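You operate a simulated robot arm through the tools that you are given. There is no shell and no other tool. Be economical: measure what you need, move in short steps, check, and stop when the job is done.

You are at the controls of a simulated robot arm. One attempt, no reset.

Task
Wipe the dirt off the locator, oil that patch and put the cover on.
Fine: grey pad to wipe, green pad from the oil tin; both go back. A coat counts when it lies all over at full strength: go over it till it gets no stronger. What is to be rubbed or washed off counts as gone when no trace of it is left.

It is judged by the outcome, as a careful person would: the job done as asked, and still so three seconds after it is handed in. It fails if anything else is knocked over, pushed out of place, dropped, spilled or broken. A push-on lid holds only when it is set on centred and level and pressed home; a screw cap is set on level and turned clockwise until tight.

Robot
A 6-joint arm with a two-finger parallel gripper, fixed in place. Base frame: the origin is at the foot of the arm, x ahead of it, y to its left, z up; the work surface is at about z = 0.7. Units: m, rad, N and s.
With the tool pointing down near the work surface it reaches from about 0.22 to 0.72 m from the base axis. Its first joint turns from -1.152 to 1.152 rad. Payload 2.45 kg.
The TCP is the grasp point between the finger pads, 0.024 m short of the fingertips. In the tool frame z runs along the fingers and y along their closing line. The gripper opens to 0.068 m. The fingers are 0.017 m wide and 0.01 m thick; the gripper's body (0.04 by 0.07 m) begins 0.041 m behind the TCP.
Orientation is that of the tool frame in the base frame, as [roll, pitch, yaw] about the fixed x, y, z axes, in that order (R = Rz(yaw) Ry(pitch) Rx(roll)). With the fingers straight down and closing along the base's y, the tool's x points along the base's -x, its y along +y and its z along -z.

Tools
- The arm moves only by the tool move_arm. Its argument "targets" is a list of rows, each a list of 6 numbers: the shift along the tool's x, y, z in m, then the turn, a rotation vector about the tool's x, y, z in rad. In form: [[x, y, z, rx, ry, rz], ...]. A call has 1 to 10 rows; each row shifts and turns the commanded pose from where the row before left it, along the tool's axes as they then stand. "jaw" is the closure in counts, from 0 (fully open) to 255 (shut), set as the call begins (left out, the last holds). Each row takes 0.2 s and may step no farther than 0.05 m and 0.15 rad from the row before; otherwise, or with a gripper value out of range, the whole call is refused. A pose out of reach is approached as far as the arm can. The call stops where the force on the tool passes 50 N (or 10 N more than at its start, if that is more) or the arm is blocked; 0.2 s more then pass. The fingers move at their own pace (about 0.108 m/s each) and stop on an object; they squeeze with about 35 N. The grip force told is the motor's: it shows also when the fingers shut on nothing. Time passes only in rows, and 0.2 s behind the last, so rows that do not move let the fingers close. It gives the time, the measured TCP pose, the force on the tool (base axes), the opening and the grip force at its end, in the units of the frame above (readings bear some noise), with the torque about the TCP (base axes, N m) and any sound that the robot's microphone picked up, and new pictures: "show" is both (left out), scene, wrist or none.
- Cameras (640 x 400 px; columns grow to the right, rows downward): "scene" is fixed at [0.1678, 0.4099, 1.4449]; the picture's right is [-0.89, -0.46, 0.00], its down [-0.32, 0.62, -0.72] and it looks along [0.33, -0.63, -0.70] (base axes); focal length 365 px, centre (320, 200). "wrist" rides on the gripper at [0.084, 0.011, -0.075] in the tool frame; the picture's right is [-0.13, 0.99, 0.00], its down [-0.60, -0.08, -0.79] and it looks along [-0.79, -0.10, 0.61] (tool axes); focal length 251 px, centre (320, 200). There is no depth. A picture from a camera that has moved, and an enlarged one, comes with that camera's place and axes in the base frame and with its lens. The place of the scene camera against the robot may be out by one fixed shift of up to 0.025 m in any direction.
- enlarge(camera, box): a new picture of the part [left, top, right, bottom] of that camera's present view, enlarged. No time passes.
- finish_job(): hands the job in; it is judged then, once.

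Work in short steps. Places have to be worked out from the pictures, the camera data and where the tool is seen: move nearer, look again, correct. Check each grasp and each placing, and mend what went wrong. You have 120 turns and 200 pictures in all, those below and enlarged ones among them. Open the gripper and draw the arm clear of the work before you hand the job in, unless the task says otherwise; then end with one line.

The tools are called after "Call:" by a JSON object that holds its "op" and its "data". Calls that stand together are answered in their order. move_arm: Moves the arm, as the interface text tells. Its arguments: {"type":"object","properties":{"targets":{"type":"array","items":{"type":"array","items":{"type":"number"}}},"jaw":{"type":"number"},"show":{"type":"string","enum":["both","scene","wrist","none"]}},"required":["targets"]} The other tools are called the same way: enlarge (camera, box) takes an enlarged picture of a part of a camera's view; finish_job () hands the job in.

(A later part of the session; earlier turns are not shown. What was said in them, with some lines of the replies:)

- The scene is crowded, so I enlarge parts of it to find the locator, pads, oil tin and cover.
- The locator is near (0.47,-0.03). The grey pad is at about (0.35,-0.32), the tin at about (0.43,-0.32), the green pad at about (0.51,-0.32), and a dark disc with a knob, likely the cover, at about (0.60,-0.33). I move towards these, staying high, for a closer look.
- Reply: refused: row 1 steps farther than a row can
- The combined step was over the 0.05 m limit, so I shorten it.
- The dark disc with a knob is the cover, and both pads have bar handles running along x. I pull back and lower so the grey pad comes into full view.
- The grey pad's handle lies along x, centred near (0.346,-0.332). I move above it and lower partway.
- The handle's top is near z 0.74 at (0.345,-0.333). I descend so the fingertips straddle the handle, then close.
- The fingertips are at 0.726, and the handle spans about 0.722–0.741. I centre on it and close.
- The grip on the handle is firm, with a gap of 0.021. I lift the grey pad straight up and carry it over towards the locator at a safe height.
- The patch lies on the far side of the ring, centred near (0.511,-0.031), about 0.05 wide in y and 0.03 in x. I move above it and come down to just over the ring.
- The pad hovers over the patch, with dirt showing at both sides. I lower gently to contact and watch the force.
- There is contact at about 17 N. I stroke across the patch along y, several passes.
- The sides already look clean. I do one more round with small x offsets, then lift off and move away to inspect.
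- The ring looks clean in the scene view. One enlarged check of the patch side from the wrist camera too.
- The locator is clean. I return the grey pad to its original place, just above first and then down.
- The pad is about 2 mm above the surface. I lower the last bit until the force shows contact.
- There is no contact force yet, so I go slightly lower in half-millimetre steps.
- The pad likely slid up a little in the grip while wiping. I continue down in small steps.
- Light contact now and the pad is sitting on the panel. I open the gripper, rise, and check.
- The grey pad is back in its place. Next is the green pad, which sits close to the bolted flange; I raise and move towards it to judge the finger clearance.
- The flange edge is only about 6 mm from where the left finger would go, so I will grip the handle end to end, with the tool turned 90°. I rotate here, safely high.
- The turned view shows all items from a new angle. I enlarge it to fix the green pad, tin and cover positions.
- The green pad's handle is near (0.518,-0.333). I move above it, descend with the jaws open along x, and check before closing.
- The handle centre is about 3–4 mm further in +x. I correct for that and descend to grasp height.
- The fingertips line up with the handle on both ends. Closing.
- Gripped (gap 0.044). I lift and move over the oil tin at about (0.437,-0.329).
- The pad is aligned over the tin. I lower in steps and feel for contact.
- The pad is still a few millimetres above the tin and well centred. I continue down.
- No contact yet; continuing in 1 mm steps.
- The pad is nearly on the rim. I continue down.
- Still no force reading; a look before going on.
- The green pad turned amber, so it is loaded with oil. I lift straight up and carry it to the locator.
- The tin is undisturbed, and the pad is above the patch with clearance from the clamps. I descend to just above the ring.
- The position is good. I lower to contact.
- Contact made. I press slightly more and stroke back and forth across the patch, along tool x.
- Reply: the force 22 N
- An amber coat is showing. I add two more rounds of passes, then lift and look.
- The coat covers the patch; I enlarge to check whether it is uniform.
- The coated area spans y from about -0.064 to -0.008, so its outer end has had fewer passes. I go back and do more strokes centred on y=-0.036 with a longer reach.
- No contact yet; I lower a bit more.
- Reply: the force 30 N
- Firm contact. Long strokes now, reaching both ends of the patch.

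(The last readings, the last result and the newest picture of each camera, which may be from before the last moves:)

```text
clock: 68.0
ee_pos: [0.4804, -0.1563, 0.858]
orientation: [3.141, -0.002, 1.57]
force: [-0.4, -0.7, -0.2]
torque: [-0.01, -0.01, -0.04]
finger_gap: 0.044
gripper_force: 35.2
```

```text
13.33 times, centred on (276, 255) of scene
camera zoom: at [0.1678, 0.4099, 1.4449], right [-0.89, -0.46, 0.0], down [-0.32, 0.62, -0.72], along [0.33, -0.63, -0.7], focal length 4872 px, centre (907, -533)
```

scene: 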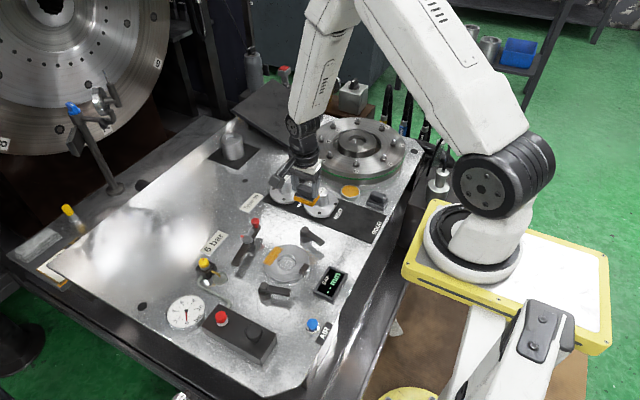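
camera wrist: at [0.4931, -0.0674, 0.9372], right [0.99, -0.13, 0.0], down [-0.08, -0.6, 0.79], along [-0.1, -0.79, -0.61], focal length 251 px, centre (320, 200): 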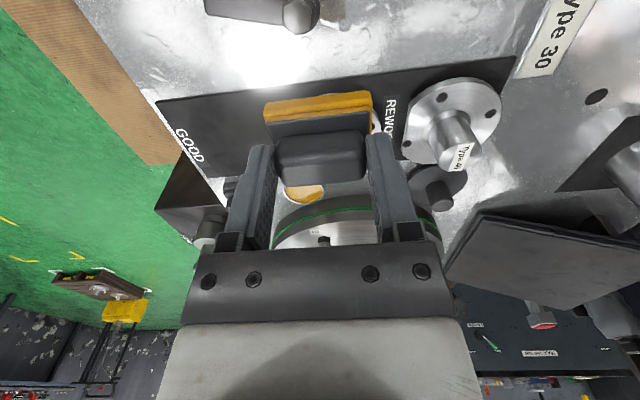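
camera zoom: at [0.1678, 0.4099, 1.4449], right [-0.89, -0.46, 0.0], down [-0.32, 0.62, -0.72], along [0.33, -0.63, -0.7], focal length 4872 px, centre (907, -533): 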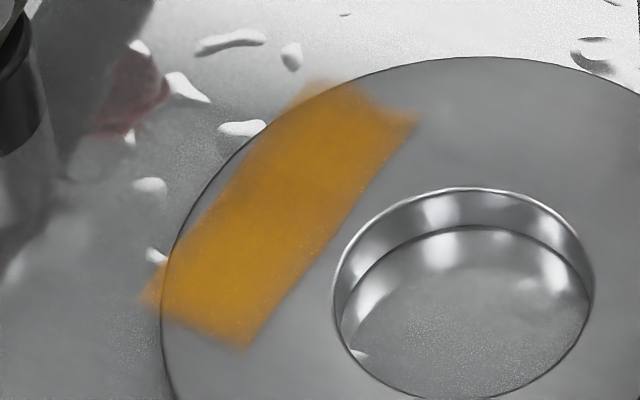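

The coat looks unchanged from before, so it seems saturated. I check that the pad itself still carries oil, to rule out a dry pad.

Call:
{"op": "enlarge", "data": {"camera": "wrist", "box": [200, 50, 440, 200]}}

Call:
{"op": "enlarge", "data": {"camera": "scene", "box": [270, 165, 350, 215]}}

```text
2.67 times, centred on (320, 125) of wrist
camera zoom: at [0.4911, -0.0715, 0.9342], right [0.99, -0.13, 0.0], down [-0.08, -0.6, 0.79], along [-0.1, -0.79, -0.61], focal length 670 px, centre (320, 400)
```

zoom: 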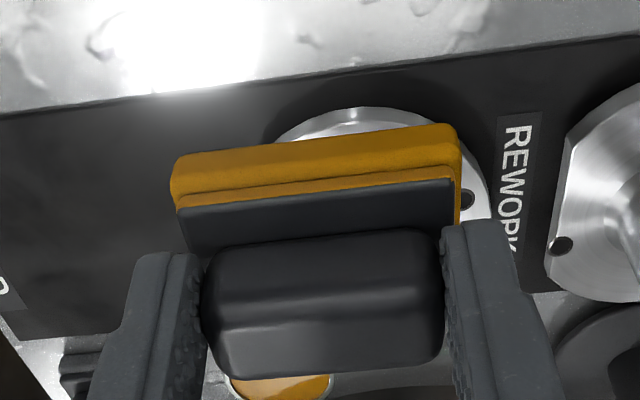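

```text
8.00 times, centred on (310, 190) of scene
camera zoom: at [0.1678, 0.4099, 1.4449], right [-0.89, -0.46, 0.0], down [-0.32, 0.62, -0.72], along [0.33, -0.63, -0.7], focal length 2923 px, centre (400, 280)
```

zoom: 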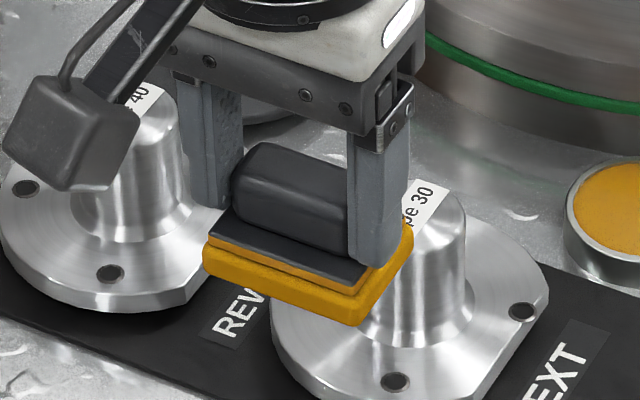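

The pad is still fully loaded, so the coat is at full strength. I carry the green pad back to its original spot.

Call:
{"op": "move_arm", "data": {"targets": [[-0.036, 0.0083, 0, 0, 0, 0], [-0.036, 0.0083, 0, 0, 0, 0], [-0.036, 0.0083, 0, 0, 0, 0], [-0.035, 0.0082, 0, 0, 0, 0], [-0.0343, 0.0082, 0, 0, 0, 0], [0, 0, 0.04, 0, 0, 0], [0, 0, 0.04, 0, 0, 0], [0, 0, 0.02, 0, 0, 0], [0, 0, 0.005, 0, 0, 0], [0, 0, 0, 0, 0, 0]]}}

Call:
{"op": "enlarge", "data": {"camera": "scene", "box": [270, 140, 366, 200]}}

```text
clock: 70.2
ee_pos: [0.5225, -0.3335, 0.7537]
orientation: [3.139, 0.0, 1.57]
force: [-0.3, -0.2, -0.7]
torque: [-0.03, 0.03, 0.02]
finger_gap: 0.0437
gripper_force: 34.7
camera wrist: at [0.533, -0.2486, 0.83], right [0.99, -0.13, 0.0], down [-0.08, -0.6, 0.79], along [-0.1, -0.79, -0.61], focal length 251 px, centre (320, 200)
```

scene: 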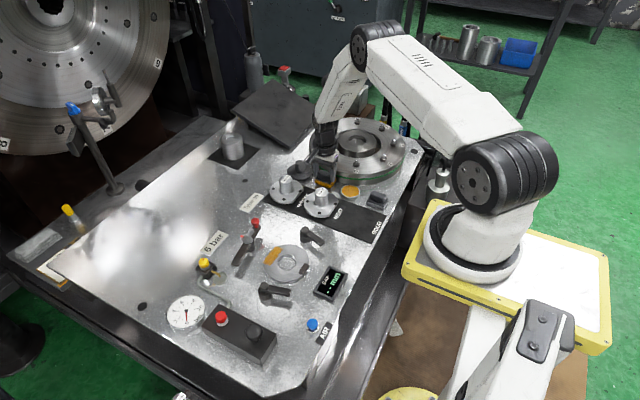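
wrist: 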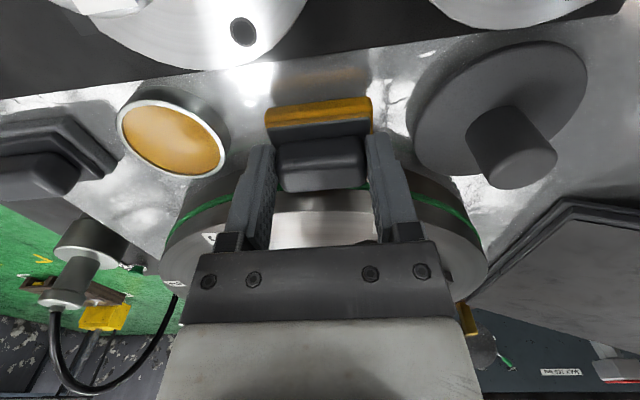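

```text
6.67 times, centred on (318, 170) of scene
camera zoom: at [0.1678, 0.4099, 1.4449], right [-0.89, -0.46, 0.0], down [-0.32, 0.62, -0.72], along [0.33, -0.63, -0.7], focal length 2436 px, centre (333, 400)
```

zoom: 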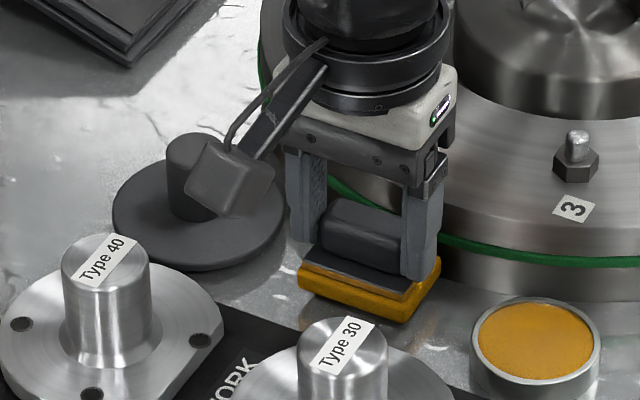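

The pad is still some millimetres up, having slid up in the grip. I lower gently until it touches.

Call:
{"op": "move_arm", "data": {"targets": [[0, 0, 0.001, 0, 0, 0], [0, 0, 0.001, 0, 0, 0], [0, 0, 0.001, 0, 0, 0], [0, 0, 0.001, 0, 0, 0], [0, 0, 0, 0, 0, 0]], "show": "none"}}

Call:
{"op": "move_arm", "data": {"targets": [[0, 0, 0.001, 0, 0, 0], [0, 0, 0, 0, 0, 0]], "show": "none"}}

Call:
{"op": "move_arm", "data": {"targets": [[0, 0, 0.001, 0, 0, 0], [0, 0, 0, 0, 0, 0]], "show": "none"}}

```text
clock: 71.4
ee_pos: [0.522, -0.3334, 0.7486]
orientation: [3.14, 0.001, 1.571]
force: [-0.5, -0.6, -0.8]
torque: [-0.01, -0.02, 0.0]
finger_gap: 0.0438
gripper_force: 35.1
```

```text
clock: 72.0
ee_pos: [0.5217, -0.3339, 0.7479]
orientation: [3.14, 0.001, 1.572]
force: [0.5, 0.4, -1.0]
torque: [0.0, 0.01, -0.03]
finger_gap: 0.0439
gripper_force: 34.5
```

```text
clock: 72.6
ee_pos: [0.5213, -0.3314, 0.7472]
orientation: [3.14, 0.0, 1.572]
force: [-0.4, 0.1, -0.5]
torque: [0.0, -0.03, -0.04]
finger_gap: 0.0439
gripper_force: 35.2
```

Still free; a bit further.

Call:
{"op": "move_arm", "data": {"targets": [[0, 0, 0.0007, 0, 0, 0], [0, 0, 0, 0, 0, 0]], "show": "none"}}

Call:
{"op": "move_arm", "data": {"targets": [[0, 0, 0.0007, 0, 0, 0], [0, 0, 0, 0, 0, 0]], "show": "none"}}

Call:
{"op": "enlarge", "data": {"camera": "scene", "box": [286, 155, 366, 205]}}

```text
clock: 73.2
ee_pos: [0.522, -0.3338, 0.7459]
orientation: [3.141, 0.001, 1.571]
force: [0.1, 0.3, -0.3]
torque: [0.0, -0.01, 0.0]
finger_gap: 0.0439
gripper_force: 35.3
```

```text
clock: 73.8
ee_pos: [0.5219, -0.334, 0.7457]
orientation: [3.139, 0.0, 1.571]
force: [-0.1, 0.4, 4.0]
torque: [0.08, 0.1, 0.01]
finger_gap: 0.0438
gripper_force: 35.4
```

```text
8.00 times, centred on (326, 180) of scene
camera zoom: at [0.1677, 0.41, 1.4449], right [-0.89, -0.46, 0.0], down [-0.32, 0.62, -0.72], along [0.33, -0.63, -0.7], focal length 2923 px, centre (272, 360)
```

zoom: 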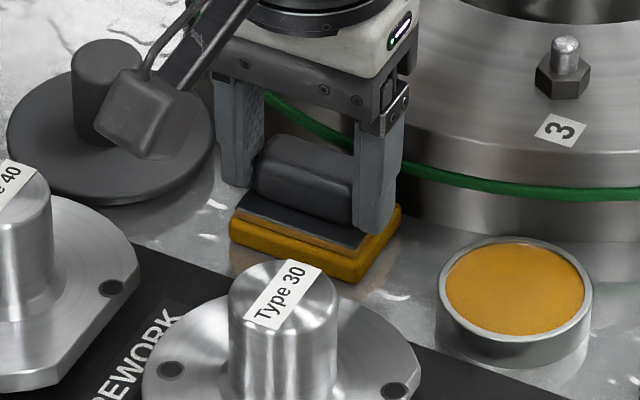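

The pad is about 4 mm too far in -y compared with its original place. I lift a hair, shift +4 mm in y, and set it down.

Call:
{"op": "move_arm", "data": {"targets": [[0, 0, -0.003, 0, 0, 0], [0.004, 0.0005, 0, 0, 0, 0], [0, 0, 0.002, 0, 0, 0], [0, 0, 0.0009, 0, 0, 0], [0, 0, 0, 0, 0, 0]], "show": "none"}}

Call:
{"op": "enlarge", "data": {"camera": "scene", "box": [270, 140, 366, 200]}}

```text
clock: 75.0
ee_pos: [0.5208, -0.33, 0.7455]
orientation: [3.14, 0.0, 1.57]
force: [-1.6, -0.5, 4.4]
torque: [0.11, 0.1, 0.02]
finger_gap: 0.044
gripper_force: 35.4
```

```text
6.67 times, centred on (318, 170) of scene
camera zoom: at [0.1677, 0.41, 1.4449], right [-0.89, -0.46, 0.0], down [-0.32, 0.62, -0.72], along [0.33, -0.63, -0.7], focal length 2436 px, centre (333, 400)
```

zoom: 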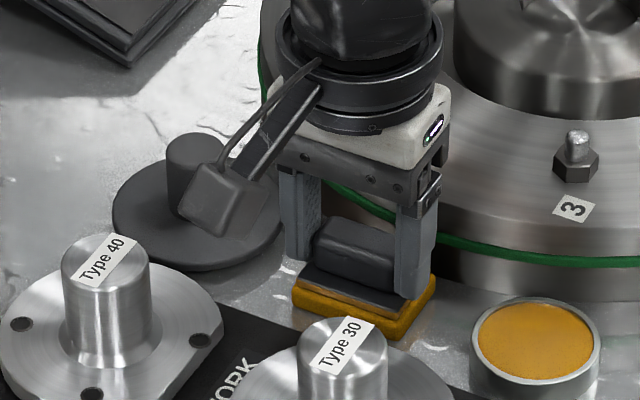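

The pad is back where it began. I open the gripper and rise.

Call:
{"op": "move_arm", "data": {"targets": [[0, 0, 0, 0, 0, 0], [0, 0, 0, 0, 0, 0], [0, 0, 0, 0, 0, 0], [0, 0, -0.03, 0, 0, 0], [0, 0, -0.04, 0, 0, 0], [0, 0, -0.04, 0, 0, 0], [0, 0, 0, 0, 0, 0]], "jaw": 0}}

Call:
{"op": "enlarge", "data": {"camera": "wrist", "box": [380, 0, 620, 150]}}

Call:
{"op": "enlarge", "data": {"camera": "scene", "box": [270, 140, 366, 200]}}

```text
clock: 76.6
ee_pos: [0.5213, -0.3292, 0.857]
orientation: [3.141, 0.0, 1.572]
force: [-1.0, 0.0, -0.1]
torque: [0.01, -0.02, 0.02]
finger_gap: 0.068
gripper_force: 0.0
camera wrist: at [0.5326, -0.2434, 0.9323], right [0.99, -0.13, 0.0], down [-0.08, -0.6, 0.79], along [-0.1, -0.79, -0.61], focal length 251 px, centre (320, 200)
```

scene: 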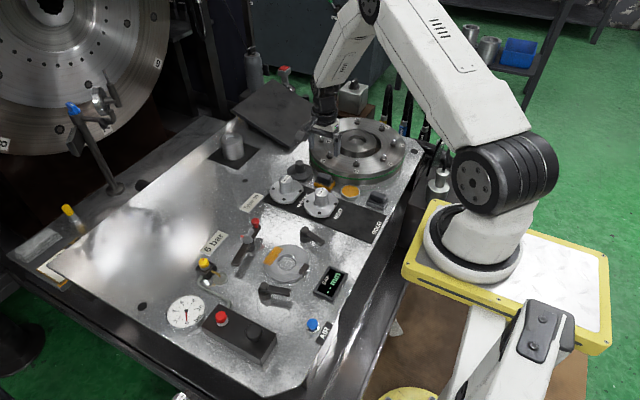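
wrist: 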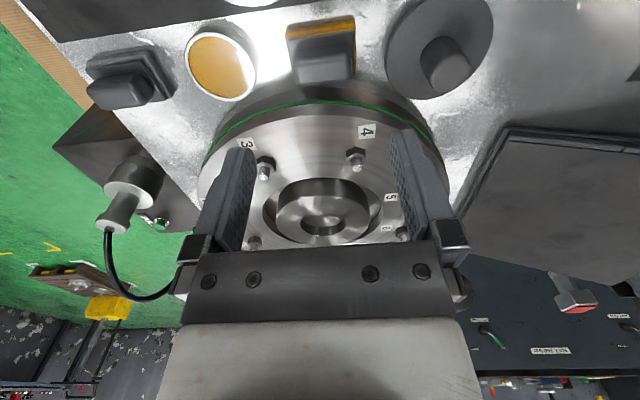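

```text
2.67 times, centred on (500, 75) of wrist
camera zoom: at [0.5326, -0.2434, 0.9323], right [0.99, -0.13, 0.0], down [-0.08, -0.6, 0.79], along [-0.1, -0.79, -0.61], focal length 670 px, centre (-160, 533)
```

zoom: 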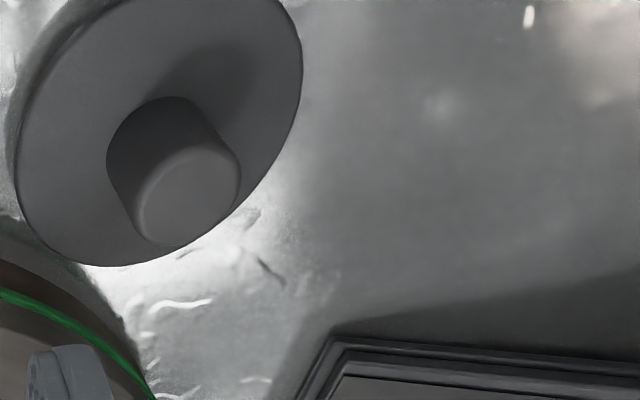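

```text
6.67 times, centred on (318, 170) of scene
camera zoom: at [0.1678, 0.4099, 1.4449], right [-0.89, -0.46, 0.0], down [-0.32, 0.62, -0.72], along [0.33, -0.63, -0.7], focal length 2436 px, centre (333, 400)
```

zoom: 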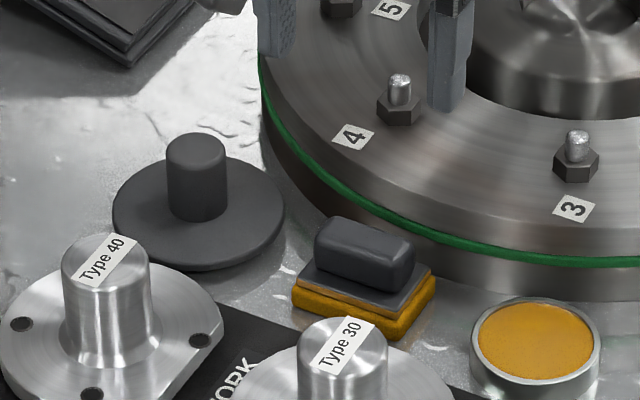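

The green pad is back in place. Before taking the cover I measure the locator centre accurately, by hovering the open, empty gripper just above the bore.

Call:
{"op": "move_arm", "data": {"targets": [[0.0429, -0.0075, 0, 0, 0, 0], [0.0429, -0.0075, 0, 0, 0, 0], [0.0429, -0.0075, 0, 0, 0, 0], [0.0429, -0.0075, 0, 0, 0, 0], [0.0429, -0.0075, 0, 0, 0, 0], [0.0429, -0.0075, 0, 0, 0, 0], [0.0429, -0.0075, 0, 0, 0, 0], [0, 0, 0.04, 0, 0, 0], [0, 0, 0.04, 0, 0, 0], [0, 0, 0, 0, 0, 0]], "show": "wrist"}}

Call:
{"op": "enlarge", "data": {"camera": "scene", "box": [246, 220, 342, 280]}}

```text
clock: 78.8
ee_pos: [0.4699, -0.0288, 0.7755]
orientation: [3.141, 0.001, 1.572]
force: [-0.1, -0.7, -0.5]
torque: [-0.02, -0.04, -0.04]
finger_gap: 0.0682
gripper_force: 0.2
camera wrist: at [0.4806, 0.0556, 0.8513], right [0.99, -0.13, 0.0], down [-0.08, -0.6, 0.79], along [-0.1, -0.79, -0.61], focal length 251 px, centre (320, 200)
```

wrist: 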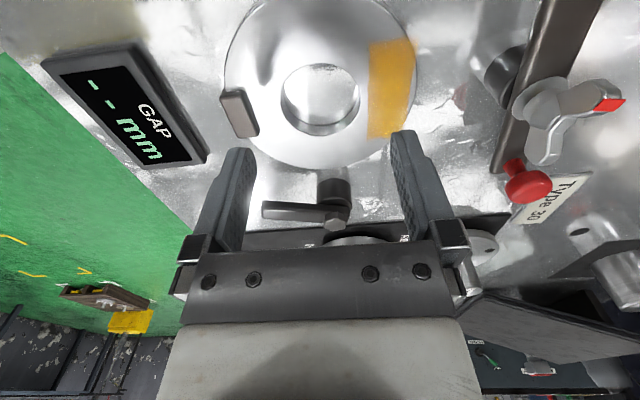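

```text
6.67 times, centred on (294, 250) of scene
camera zoom: at [0.1678, 0.4099, 1.4449], right [-0.89, -0.46, 0.0], down [-0.32, 0.62, -0.72], along [0.33, -0.63, -0.7], focal length 2436 px, centre (493, -133)
```

zoom: 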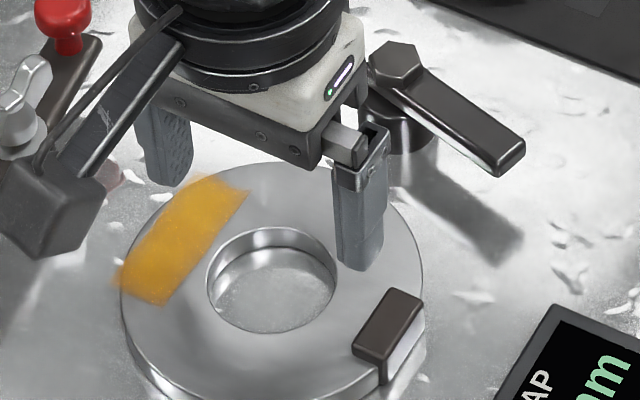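

I enlarge the bore to compare its centre with the tool axis, which should fall at pixel (320,104).

Call:
{"op": "enlarge", "data": {"camera": "wrist", "box": [240, 40, 400, 140]}}

```text
4.00 times, centred on (320, 90) of wrist
camera zoom: at [0.4806, 0.0556, 0.8513], right [0.99, -0.13, 0.0], down [-0.08, -0.6, 0.79], along [-0.1, -0.79, -0.61], focal length 1006 px, centre (320, 640)
```

zoom: 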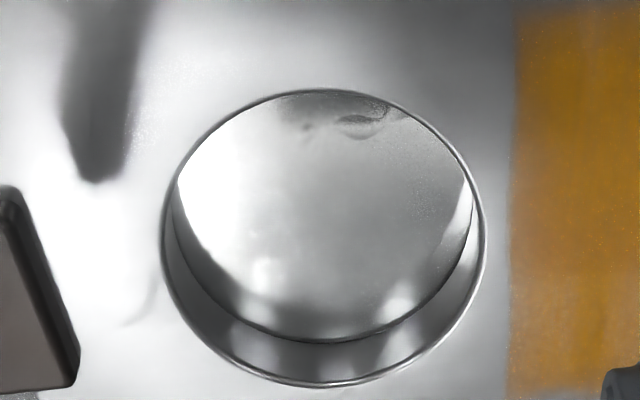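

The bore centre coincides with the tool axis to within 1 mm, so the locator centre is at this pose, about (0.470,-0.029). Now I go up and over to the cover's knob near (0.613,-0.345).

Call:
{"op": "move_arm", "data": {"targets": [[0, 0, -0.045, 0, 0, 0], [0, 0, -0.04, 0, 0, 0], [-0.0395, 0.018, 0, 0, 0, 0], [-0.0395, 0.018, 0, 0, 0, 0], [-0.0395, 0.018, 0, 0, 0, 0], [-0.0395, 0.018, 0, 0, 0, 0], [-0.0395, 0.018, 0, 0, 0, 0], [-0.0395, 0.018, 0, 0, 0, 0], [-0.0395, 0.018, 0, 0, 0, 0], [-0.0395, 0.018, 0, 0, 0, 0]], "show": "none"}}

Call:
{"op": "move_arm", "data": {"targets": [[0, 0, 0.03, 0, 0, 0], [0, 0, 0.03, 0, 0, 0], [0, 0, 0, 0, 0, 0]], "show": "wrist"}}

Call:
{"op": "enlarge", "data": {"camera": "wrist", "box": [220, 20, 420, 145]}}

```text
clock: 81.0
ee_pos: [0.6111, -0.346, 0.8602]
orientation: [-3.141, -0.002, 1.57]
force: [-0.2, 0.3, 0.1]
torque: [0.04, 0.02, -0.02]
finger_gap: 0.0679
gripper_force: 0.1
```

```text
clock: 81.8
ee_pos: [0.6141, -0.3451, 0.8001]
orientation: [3.14, -0.002, 1.568]
force: [0.7, -0.9, -0.2]
torque: [0.02, -0.01, 0.02]
finger_gap: 0.0678
gripper_force: 0.1
camera wrist: at [0.6242, -0.2595, 0.8777], right [0.99, -0.13, 0.0], down [-0.08, -0.6, 0.79], along [-0.1, -0.79, -0.61], focal length 251 px, centre (320, 200)
```

wrist: 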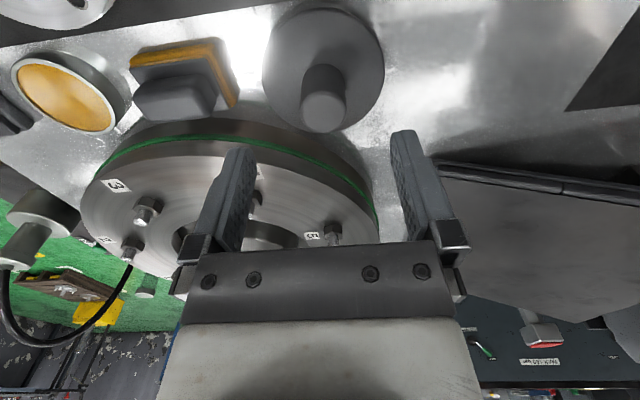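

```text
3.20 times, centred on (320, 82) of wrist
camera zoom: at [0.6242, -0.2595, 0.8777], right [0.99, -0.13, 0.0], down [-0.08, -0.6, 0.79], along [-0.1, -0.79, -0.61], focal length 805 px, centre (320, 576)
```

zoom: 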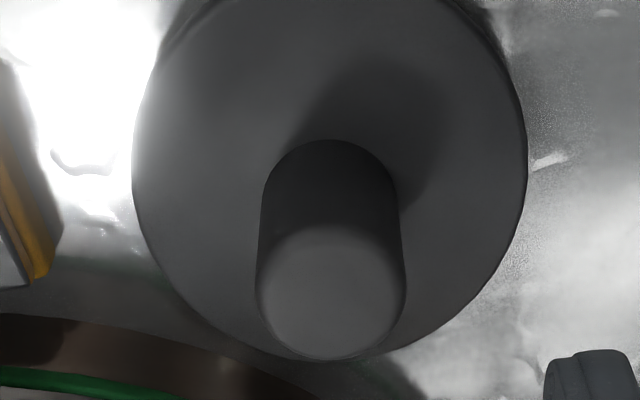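

The knob is about 2 mm further in +x. I correct, descend to straddle the knob, and close.

Call:
{"op": "move_arm", "data": {"targets": [[0, 0.002, 0.02, 0, 0, 0], [0, 0, 0.02, 0, 0, 0], [0, 0, 0.012, 0, 0, 0], [0, 0, 0, 0, 0, 0]], "show": "none"}}

Call:
{"op": "move_arm", "data": {"targets": [[0, 0, 0, 0, 0, 0], [0, 0, 0, 0, 0, 0], [0, 0, 0, 0, 0, 0], [0, 0, 0, 0, 0, 0]], "jaw": 255, "show": "wrist"}}

Call:
{"op": "enlarge", "data": {"camera": "wrist", "box": [200, 40, 440, 190]}}

```text
clock: 82.8
ee_pos: [0.6148, -0.3452, 0.7496]
orientation: [3.141, 0.0, 1.571]
force: [0.2, -0.3, 0.1]
torque: [0.04, 0.01, -0.03]
finger_gap: 0.0678
gripper_force: 0.1
```

```text
clock: 83.8
ee_pos: [0.6151, -0.3442, 0.7486]
orientation: [3.141, 0.0, 1.57]
force: [0.8, -0.8, -0.2]
torque: [0.0, 0.02, -0.03]
finger_gap: 0.027
gripper_force: 35.1
camera wrist: at [0.6272, -0.2594, 0.8259], right [0.99, -0.13, 0.0], down [-0.08, -0.6, 0.79], along [-0.1, -0.79, -0.61], focal length 251 px, centre (320, 200)
```

wrist: 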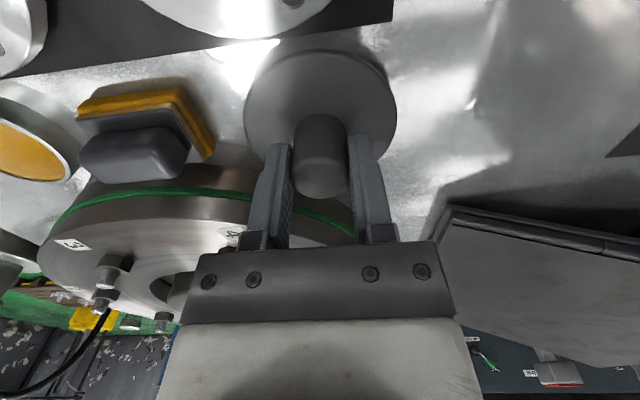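

```text
2.67 times, centred on (320, 115) of wrist
camera zoom: at [0.6272, -0.2594, 0.8259], right [0.99, -0.13, 0.0], down [-0.08, -0.6, 0.79], along [-0.1, -0.79, -0.61], focal length 670 px, centre (320, 427)
```

zoom: 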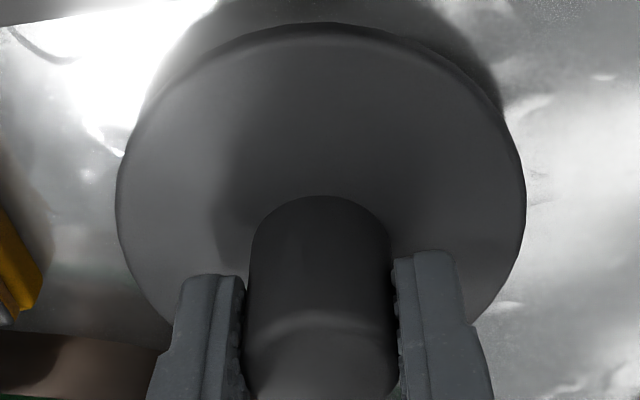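

The knob is gripped (gap 0.027), and the disc is centred on the tool axis within 1 mm. I lift and carry it back over the locator.

Call:
{"op": "move_arm", "data": {"targets": [[0, 0, -0.02, 0, 0, 0], [0, 0, -0.045, 0, 0, 0], [0, 0, -0.045, 0, 0, 0], [0, 0, 0, 0, 0, 0]], "show": "none"}}

Call:
{"op": "enlarge", "data": {"camera": "scene", "box": [250, 115, 346, 175]}}

Call:
{"op": "move_arm", "data": {"targets": [[0.0395, -0.0182, 0, 0, 0, 0], [0.0395, -0.0182, 0, 0, 0, 0], [0.0395, -0.0182, 0, 0, 0, 0], [0.0395, -0.0182, 0, 0, 0, 0], [0.0395, -0.0182, 0, 0, 0, 0], [0.0395, -0.0182, 0, 0, 0, 0], [0.0395, -0.0182, 0, 0, 0, 0], [0.039, -0.0181, 0, 0, 0, 0], [0, 0, 0, 0, 0, 0]], "show": "scene"}}

Call:
{"op": "enlarge", "data": {"camera": "scene", "box": [230, 185, 358, 265]}}

```text
clock: 84.8
ee_pos: [0.6164, -0.344, 0.8585]
orientation: [-3.141, 0.0, 1.572]
force: [0.5, -0.2, -0.3]
torque: [0.01, -0.03, 0.02]
finger_gap: 0.0266
gripper_force: 35.0
```

```text
6.67 times, centred on (298, 145) of scene
camera zoom: at [0.1678, 0.4099, 1.4449], right [-0.89, -0.46, 0.0], down [-0.32, 0.62, -0.72], along [0.33, -0.63, -0.7], focal length 2436 px, centre (467, 567)
```

zoom: 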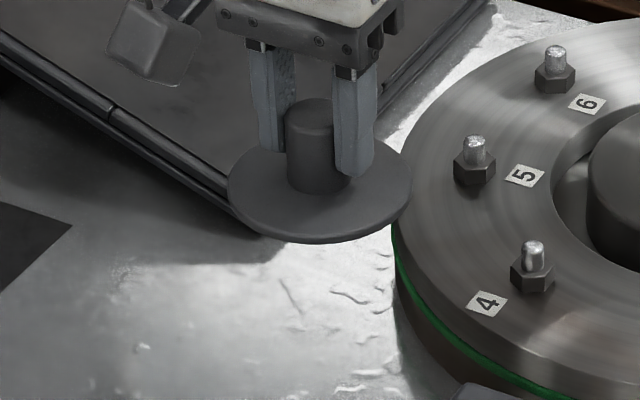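

```text
clock: 86.8
ee_pos: [0.4687, -0.029, 0.8577]
orientation: [3.139, 0.001, 1.572]
force: [0.1, 0.0, 0.0]
torque: [0.0, -0.02, 0.01]
finger_gap: 0.0269
gripper_force: 35.0
```

scene: 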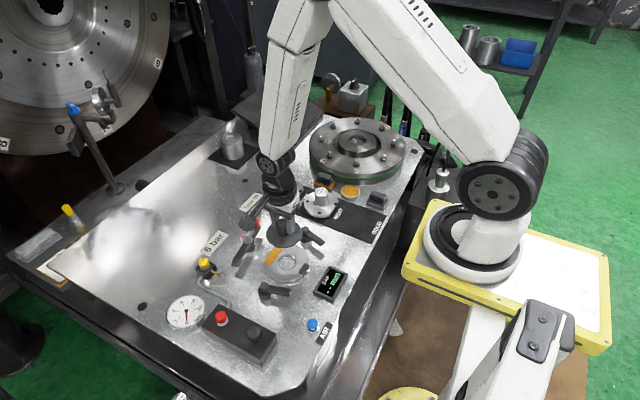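

```text
5.00 times, centred on (294, 225) of scene
camera zoom: at [0.1678, 0.41, 1.4449], right [-0.89, -0.46, 0.0], down [-0.32, 0.62, -0.72], along [0.33, -0.63, -0.7], focal length 1827 px, centre (450, 75)
```

zoom: 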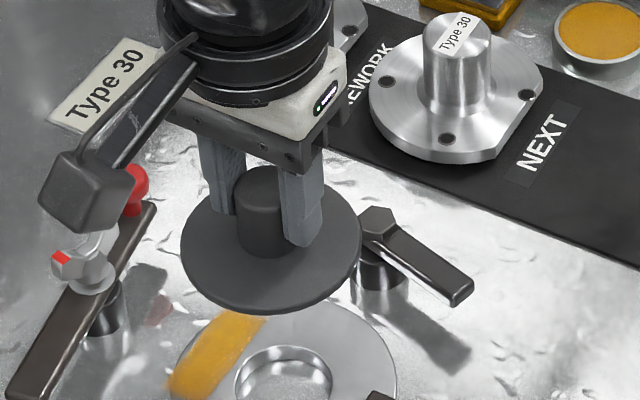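

The cover is level and over the locator. I descend to just above it and check the centring.

Call:
{"op": "move_arm", "data": {"targets": [[0, 0, 0.04, 0, 0, 0], [0, 0, 0.035, 0, 0, 0], [0, 0, 0.008, 0, 0, 0], [0, 0, 0, 0, 0, 0]], "show": "wrist"}}

Call:
{"op": "enlarge", "data": {"camera": "scene", "box": [246, 220, 342, 280]}}

```text
clock: 87.8
ee_pos: [0.4696, -0.0294, 0.7754]
orientation: [3.14, 0.001, 1.573]
force: [0.3, 0.9, -0.4]
torque: [0.02, -0.02, 0.05]
finger_gap: 0.0265
gripper_force: 35.1
camera wrist: at [0.4812, 0.0561, 0.8518], right [0.99, -0.13, 0.0], down [-0.08, -0.6, 0.79], along [-0.1, -0.79, -0.61], focal length 251 px, centre (320, 200)
```

wrist: 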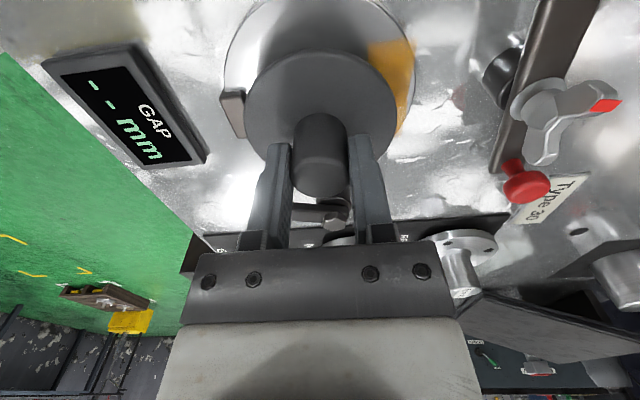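

```text
6.67 times, centred on (294, 250) of scene
camera zoom: at [0.1678, 0.4099, 1.4449], right [-0.89, -0.46, 0.0], down [-0.32, 0.62, -0.72], along [0.33, -0.63, -0.7], focal length 2436 px, centre (493, -133)
```

zoom: 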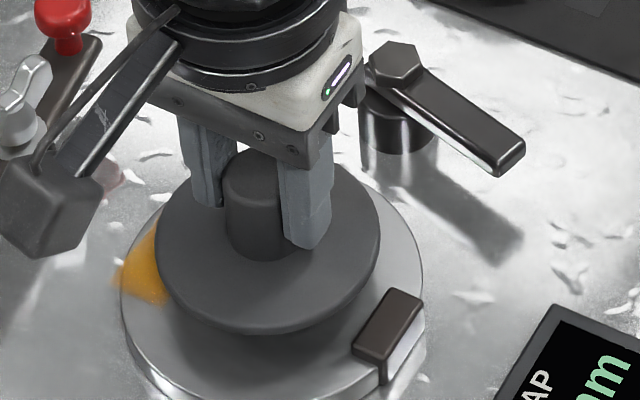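

The cover lines up with the bore. I lower gently to contact.

Call:
{"op": "move_arm", "data": {"targets": [[0, 0, 0.005, 0, 0, 0], [0, 0, 0.005, 0, 0, 0], [0, 0, 0.002, 0, 0, 0], [0, 0, 0, 0, 0, 0]], "show": "none"}}

Call:
{"op": "move_arm", "data": {"targets": [[0, 0, 0.001, 0, 0, 0], [0, 0, 0, 0, 0, 0]], "show": "none"}}

Call:
{"op": "move_arm", "data": {"targets": [[0, 0, 0.001, 0, 0, 0], [0, 0, 0, 0, 0, 0]], "show": "none"}}

Call:
{"op": "move_arm", "data": {"targets": [[0, 0, 0.001, 0, 0, 0], [0, 0, 0, 0, 0, 0]], "show": "none"}}

```text
clock: 88.8
ee_pos: [0.4695, -0.0305, 0.7629]
orientation: [3.139, -0.001, 1.572]
force: [-0.8, -0.4, 0.1]
torque: [-0.02, -0.01, -0.01]
finger_gap: 0.0269
gripper_force: 34.3
```

```text
clock: 89.4
ee_pos: [0.4697, -0.0296, 0.7624]
orientation: [3.141, 0.0, 1.57]
force: [-1.0, -0.5, 0.4]
torque: [0.02, 0.02, 0.0]
finger_gap: 0.0267
gripper_force: 35.5
```

```text
clock: 90.0
ee_pos: [0.4699, -0.0294, 0.7609]
orientation: [3.14, 0.0, 1.571]
force: [0.1, 0.4, 0.6]
torque: [-0.03, 0.03, -0.01]
finger_gap: 0.0268
gripper_force: 35.0
```

```text
clock: 90.6
ee_pos: [0.4702, -0.0289, 0.7612]
orientation: [3.14, -0.001, 1.57]
force: [-0.4, -0.2, -0.6]
torque: [0.02, -0.01, -0.03]
finger_gap: 0.0267
gripper_force: 34.7
```

No contact force yet; continuing down.

Call:
{"op": "move_arm", "data": {"targets": [[0, 0, 0.001, 0, 0, 0], [0, 0, 0, 0, 0, 0]], "show": "none"}}

Call:
{"op": "move_arm", "data": {"targets": [[0, 0, 0.001, 0, 0, 0], [0, 0, 0, 0, 0, 0]], "show": "none"}}

Call:
{"op": "move_arm", "data": {"targets": [[0, 0, 0.001, 0, 0, 0], [0, 0, 0, 0, 0, 0]], "show": "none"}}

Call:
{"op": "enlarge", "data": {"camera": "scene", "box": [254, 225, 334, 275]}}

```text
clock: 91.2
ee_pos: [0.4693, -0.0299, 0.7598]
orientation: [3.14, 0.001, 1.572]
force: [-0.3, 0.0, -0.5]
torque: [0.03, 0.0, 0.02]
finger_gap: 0.0266
gripper_force: 35.0
```

```text
clock: 91.8
ee_pos: [0.4698, -0.0298, 0.7579]
orientation: [3.14, -0.001, 1.571]
force: [0.2, -0.8, -1.3]
torque: [0.04, 0.0, 0.02]
finger_gap: 0.0266
gripper_force: 35.1
```

```text
clock: 92.4
ee_pos: [0.4701, -0.0292, 0.7586]
orientation: [3.138, 0.001, 1.571]
force: [0.9, 0.5, -0.4]
torque: [0.02, 0.03, 0.01]
finger_gap: 0.0266
gripper_force: 34.7
```

```text
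8.00 times, centred on (294, 250) of scene
camera zoom: at [0.1678, 0.4099, 1.4449], right [-0.89, -0.46, 0.0], down [-0.32, 0.62, -0.72], along [0.33, -0.63, -0.7], focal length 2923 px, centre (528, -200)
```

zoom: 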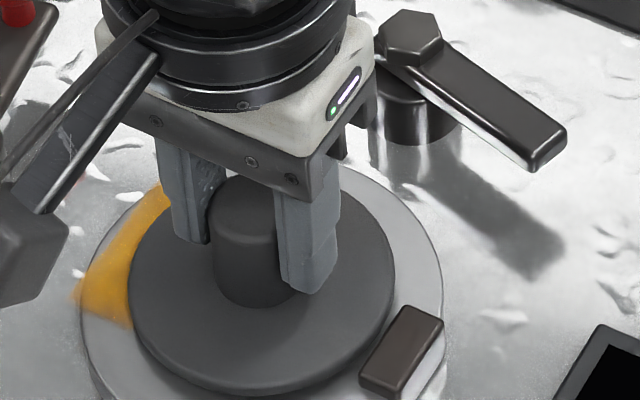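

The tool is already below the height where a flat underside would have touched, so a spigot is entering the bore. I continue down.

Call:
{"op": "move_arm", "data": {"targets": [[0, 0, 0.001, 0, 0, 0], [0, 0, 0.001, 0, 0, 0], [0, 0, 0, 0, 0, 0]], "show": "none"}}

Call:
{"op": "move_arm", "data": {"targets": [[0, 0, 0.001, 0, 0, 0], [0, 0, 0.001, 0, 0, 0], [0, 0, 0, 0, 0, 0]], "show": "none"}}

Call:
{"op": "move_arm", "data": {"targets": [[0, 0, 0.001, 0, 0, 0], [0, 0, 0.001, 0, 0, 0], [0, 0, 0, 0, 0, 0]], "show": "none"}}

Call:
{"op": "enlarge", "data": {"camera": "scene", "box": [254, 225, 334, 275]}}

```text
clock: 93.2
ee_pos: [0.4707, -0.0303, 0.7563]
orientation: [3.139, 0.0, 1.57]
force: [0.8, -0.2, -0.1]
torque: [-0.02, 0.0, 0.01]
finger_gap: 0.0267
gripper_force: 35.1
```

```text
clock: 94.0
ee_pos: [0.4699, -0.0284, 0.7529]
orientation: [3.141, 0.001, 1.572]
force: [-1.7, 9.5, 10.5]
torque: [0.3, 0.36, 0.0]
finger_gap: 0.0266
gripper_force: 35.0
```

```text
clock: 94.8
ee_pos: [0.4701, -0.0303, 0.7522]
orientation: [3.14, 0.001, 1.572]
force: [-5.1, 5.9, 32.0]
torque: [0.03, 0.5, 0.02]
finger_gap: 0.0268
gripper_force: 35.3
```

```text
8.00 times, centred on (294, 250) of scene
camera zoom: at [0.1672, 0.4101, 1.4449], right [-0.89, -0.46, 0.0], down [-0.32, 0.62, -0.72], along [0.33, -0.63, -0.7], focal length 2923 px, centre (528, -200)
```

zoom: 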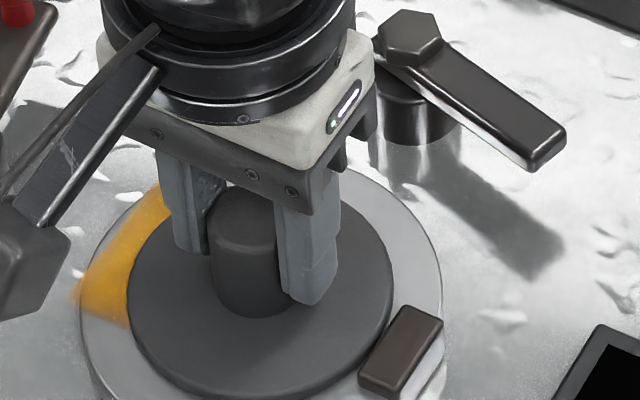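

Resistance is about 32 N now. I look closely at the seam between disc and ring.

Call:
{"op": "enlarge", "data": {"camera": "scene", "box": [262, 255, 318, 290]}}

Call:
{"op": "enlarge", "data": {"camera": "wrist", "box": [220, 20, 420, 145]}}

```text
11.43 times, centred on (290, 272) of scene
camera zoom: at [0.1672, 0.4101, 1.4449], right [-0.89, -0.46, 0.0], down [-0.32, 0.62, -0.72], along [0.33, -0.63, -0.7], focal length 4176 px, centre (663, -629)
```

zoom: 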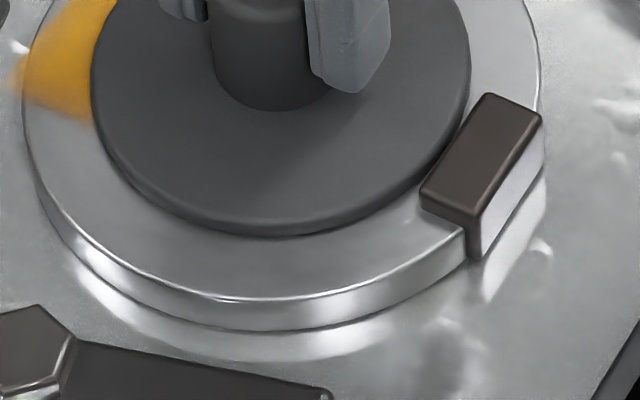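

```text
3.20 times, centred on (320, 82) of wrist
camera zoom: at [0.4811, 0.0558, 0.8288], right [0.99, -0.13, 0.0], down [-0.08, -0.6, 0.79], along [-0.1, -0.79, -0.61], focal length 805 px, centre (320, 576)
```

zoom: 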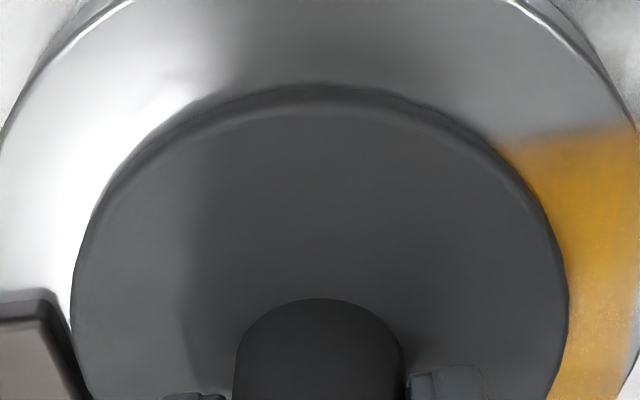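

The disc looks flush with the ring. I press a bit more to make sure it is home.

Call:
{"op": "move_arm", "data": {"targets": [[0, 0, 0.001, 0, 0, 0], [0, 0, 0, 0, 0, 0]], "show": "none"}}

Call:
{"op": "move_arm", "data": {"targets": [[0, 0, 0.001, 0, 0, 0], [0, 0, 0, 0, 0, 0]], "show": "none"}}

```text
clock: 95.4
ee_pos: [0.4692, -0.0289, 0.7512]
orientation: [3.14, 0.0, 1.569]
force: [-5.3, 0.4, 32.6]
torque: [-0.07, 0.49, -0.01]
finger_gap: 0.0267
gripper_force: 34.7
```

```text
clock: 96.0
ee_pos: [0.4709, -0.0298, 0.7494]
orientation: [3.138, 0.0, 1.57]
force: [-7.2, -2.0, 32.4]
torque: [-0.02, 0.54, 0.01]
finger_gap: 0.0268
gripper_force: 34.8
```

The force is constant, so the fingers are probably slipping on the knob. I release, rise above the knob, close the jaws, and press on the knob's top instead.

Call:
{"op": "move_arm", "data": {"targets": [[0, 0, -0.001, 0, 0, 0], [0, 0, 0, 0, 0, 0]], "show": "none"}}

Call:
{"op": "move_arm", "data": {"targets": [[0, 0, 0, 0, 0, 0], [0, 0, 0, 0, 0, 0], [0, 0, -0.03, 0, 0, 0], [0, 0, -0.035, 0, 0, 0], [0, 0, 0, 0, 0, 0]], "jaw": 0, "show": "wrist"}}

Call:
{"op": "enlarge", "data": {"camera": "scene", "box": [250, 230, 330, 280]}}

Call:
{"op": "enlarge", "data": {"camera": "wrist", "box": [200, 0, 440, 150]}}

```text
clock: 96.6
ee_pos: [0.4701, -0.0293, 0.7502]
orientation: [3.141, 0.0, 1.571]
force: [0.5, -4.5, -5.6]
torque: [-0.14, 0.33, 0.01]
finger_gap: 0.0266
gripper_force: 35.2
```

```text
clock: 97.8
ee_pos: [0.4701, -0.0302, 0.8159]
orientation: [3.139, -0.001, 1.57]
force: [-0.5, 0.7, -1.0]
torque: [0.0, 0.0, 0.04]
finger_gap: 0.068
gripper_force: 0.0
camera wrist: at [0.4812, 0.0552, 0.8924], right [0.99, -0.13, 0.0], down [-0.08, -0.6, 0.79], along [-0.1, -0.79, -0.61], focal length 251 px, centre (320, 200)
```

wrist: 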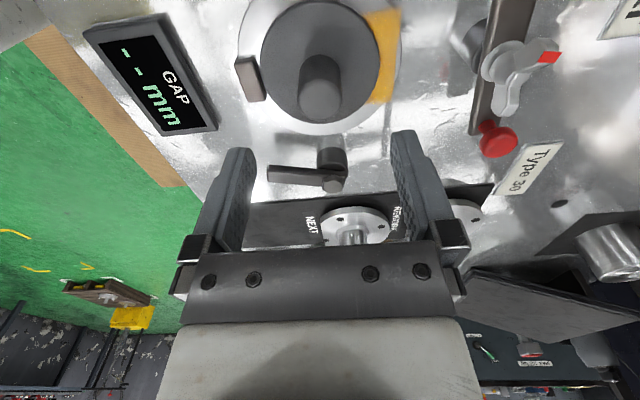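

```text
8.00 times, centred on (290, 255) of scene
camera zoom: at [0.1678, 0.4099, 1.4449], right [-0.89, -0.46, 0.0], down [-0.32, 0.62, -0.72], along [0.33, -0.63, -0.7], focal length 2923 px, centre (560, -240)
```

zoom: 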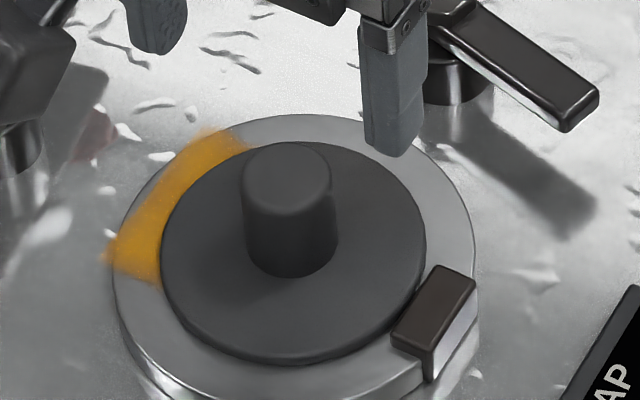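

```text
2.67 times, centred on (320, 75) of wrist
camera zoom: at [0.4812, 0.0552, 0.8924], right [0.99, -0.13, 0.0], down [-0.08, -0.6, 0.79], along [-0.1, -0.79, -0.61], focal length 670 px, centre (320, 533)
```

zoom: 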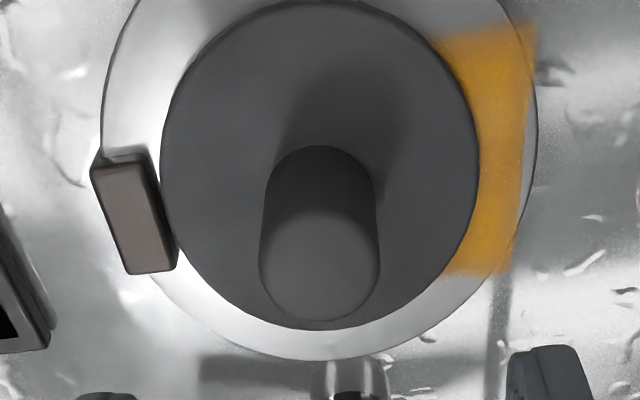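

The cover is centred on the locator. Now I close the jaws and press on the knob top.

Call:
{"op": "move_arm", "data": {"targets": [[0, 0, 0, 0, 0, 0], [0, 0, 0, 0, 0, 0], [0, 0, 0, 0, 0, 0], [0, 0, 0, 0, 0, 0], [0, 0, 0.02, 0, 0, 0], [0, 0, 0.01, 0, 0, 0], [0, 0, 0, 0, 0, 0]], "jaw": 255, "show": "none"}}

Call:
{"op": "move_arm", "data": {"targets": [[0, 0, 0.002, 0, 0, 0], [0, 0, 0.002, 0, 0, 0], [0, 0, 0.002, 0, 0, 0], [0, 0, 0.002, 0, 0, 0], [0, 0, 0.002, 0, 0, 0], [0, 0, 0.002, 0, 0, 0]], "show": "none"}}

Call:
{"op": "enlarge", "data": {"camera": "scene", "box": [250, 230, 330, 280]}}

```text
clock: 99.4
ee_pos: [0.4691, -0.0299, 0.7845]
orientation: [3.141, 0.0, 1.571]
force: [0.3, 0.0, 0.7]
torque: [-0.03, 0.02, 0.01]
finger_gap: 0.0
gripper_force: 23.4
```

```text
clock: 100.9
ee_pos: [0.4708, -0.0305, 0.7759]
orientation: [3.139, -0.001, 1.571]
force: [-5.7, -0.1, 16.5]
torque: [-0.04, 0.1, -0.02]
finger_gap: 0.0
gripper_force: 23.0
stopped in row 6: the force on the tool passed its limit at 54 N (the readings are from after the stop); the commanded pose is now the measured one
```

```text
8.00 times, centred on (290, 255) of scene
camera zoom: at [0.1675, 0.4099, 1.4449], right [-0.89, -0.46, 0.0], down [-0.32, 0.62, -0.72], along [0.33, -0.63, -0.7], focal length 2923 px, centre (560, -240)
```

zoom: 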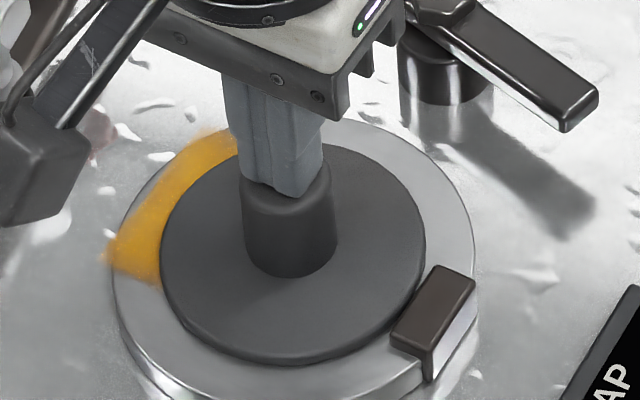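

Pressed to over 50 N with no further travel, so the cover is home. I rise, open the gripper, and draw the arm clear, then check.

Call:
{"op": "move_arm", "data": {"targets": [[0, 0, -0.04, 0, 0, 0], [0, 0, -0.045, 0, 0, 0], [0, 0, -0.045, 0, 0, 0]], "show": "none"}}

Call:
{"op": "move_arm", "data": {"targets": [[-0.04, 0, 0, 0, 0, 0], [-0.045, 0, 0, 0, 0, 0], [-0.045, -0.01, 0, 0, 0, 0], [-0.04, -0.01, -0.01, 0, 0, 0], [0, 0, 0, 0, 0, 0]], "jaw": 0, "show": "scene"}}

Call:
{"op": "enlarge", "data": {"camera": "scene", "box": [246, 225, 326, 275]}}

Call:
{"op": "enlarge", "data": {"camera": "scene", "box": [230, 130, 422, 250]}}

```text
clock: 101.7
ee_pos: [0.4708, -0.0306, 0.9056]
orientation: [3.139, -0.001, 1.57]
force: [0.3, 0.0, 0.1]
torque: [-0.02, 0.01, -0.01]
finger_gap: 0.0001
gripper_force: 23.3
```

```text
clock: 102.9
ee_pos: [0.4499, -0.1989, 0.9161]
orientation: [3.141, 0.001, 1.572]
force: [-0.2, 0.3, -0.2]
torque: [-0.01, -0.02, 0.0]
finger_gap: 0.0681
gripper_force: 0.3
```

scene: 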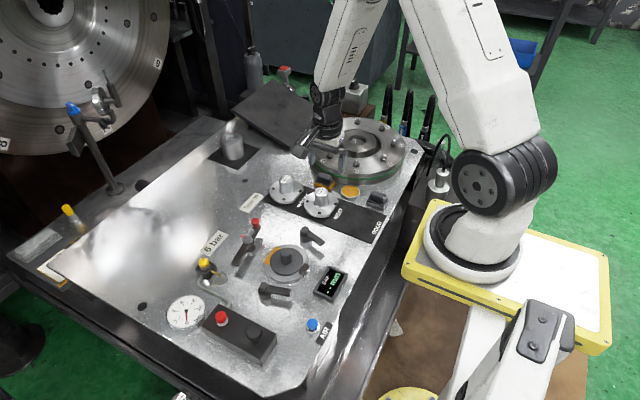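

```text
8.00 times, centred on (286, 250) of scene
camera zoom: at [0.1678, 0.4099, 1.4449], right [-0.89, -0.46, 0.0], down [-0.32, 0.62, -0.72], along [0.33, -0.63, -0.7], focal length 2923 px, centre (592, -200)
```

zoom: 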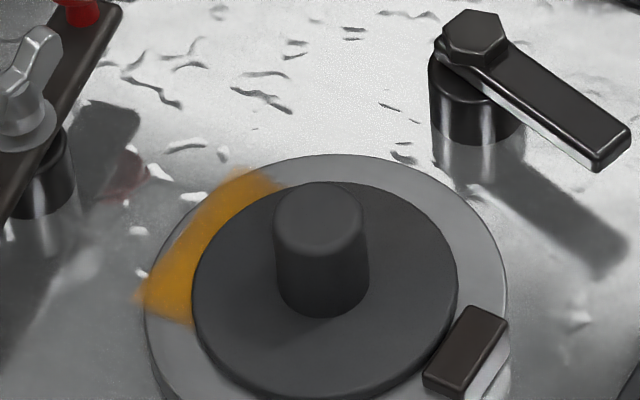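

```text
3.33 times, centred on (326, 190) of scene
camera zoom: at [0.1678, 0.4099, 1.4449], right [-0.89, -0.46, 0.0], down [-0.32, 0.62, -0.72], along [0.33, -0.63, -0.7], focal length 1218 px, centre (300, 233)
```

zoom: 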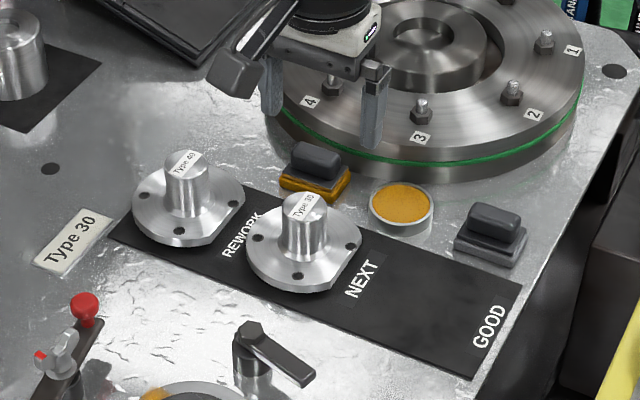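

The patch is clean and oiled. The cover sits flush and centred, both pads are back, nothing else has moved, and the gripper is open and clear. I hand in.

Call:
{"op": "finish_job", "data": {}}

```text
The job is handed in.
```

I wiped the dirt off the locator, oiled that patch to an even full coat, and pressed the cover home. Both pads are back in their places and the arm is clear; I have handed the job in.
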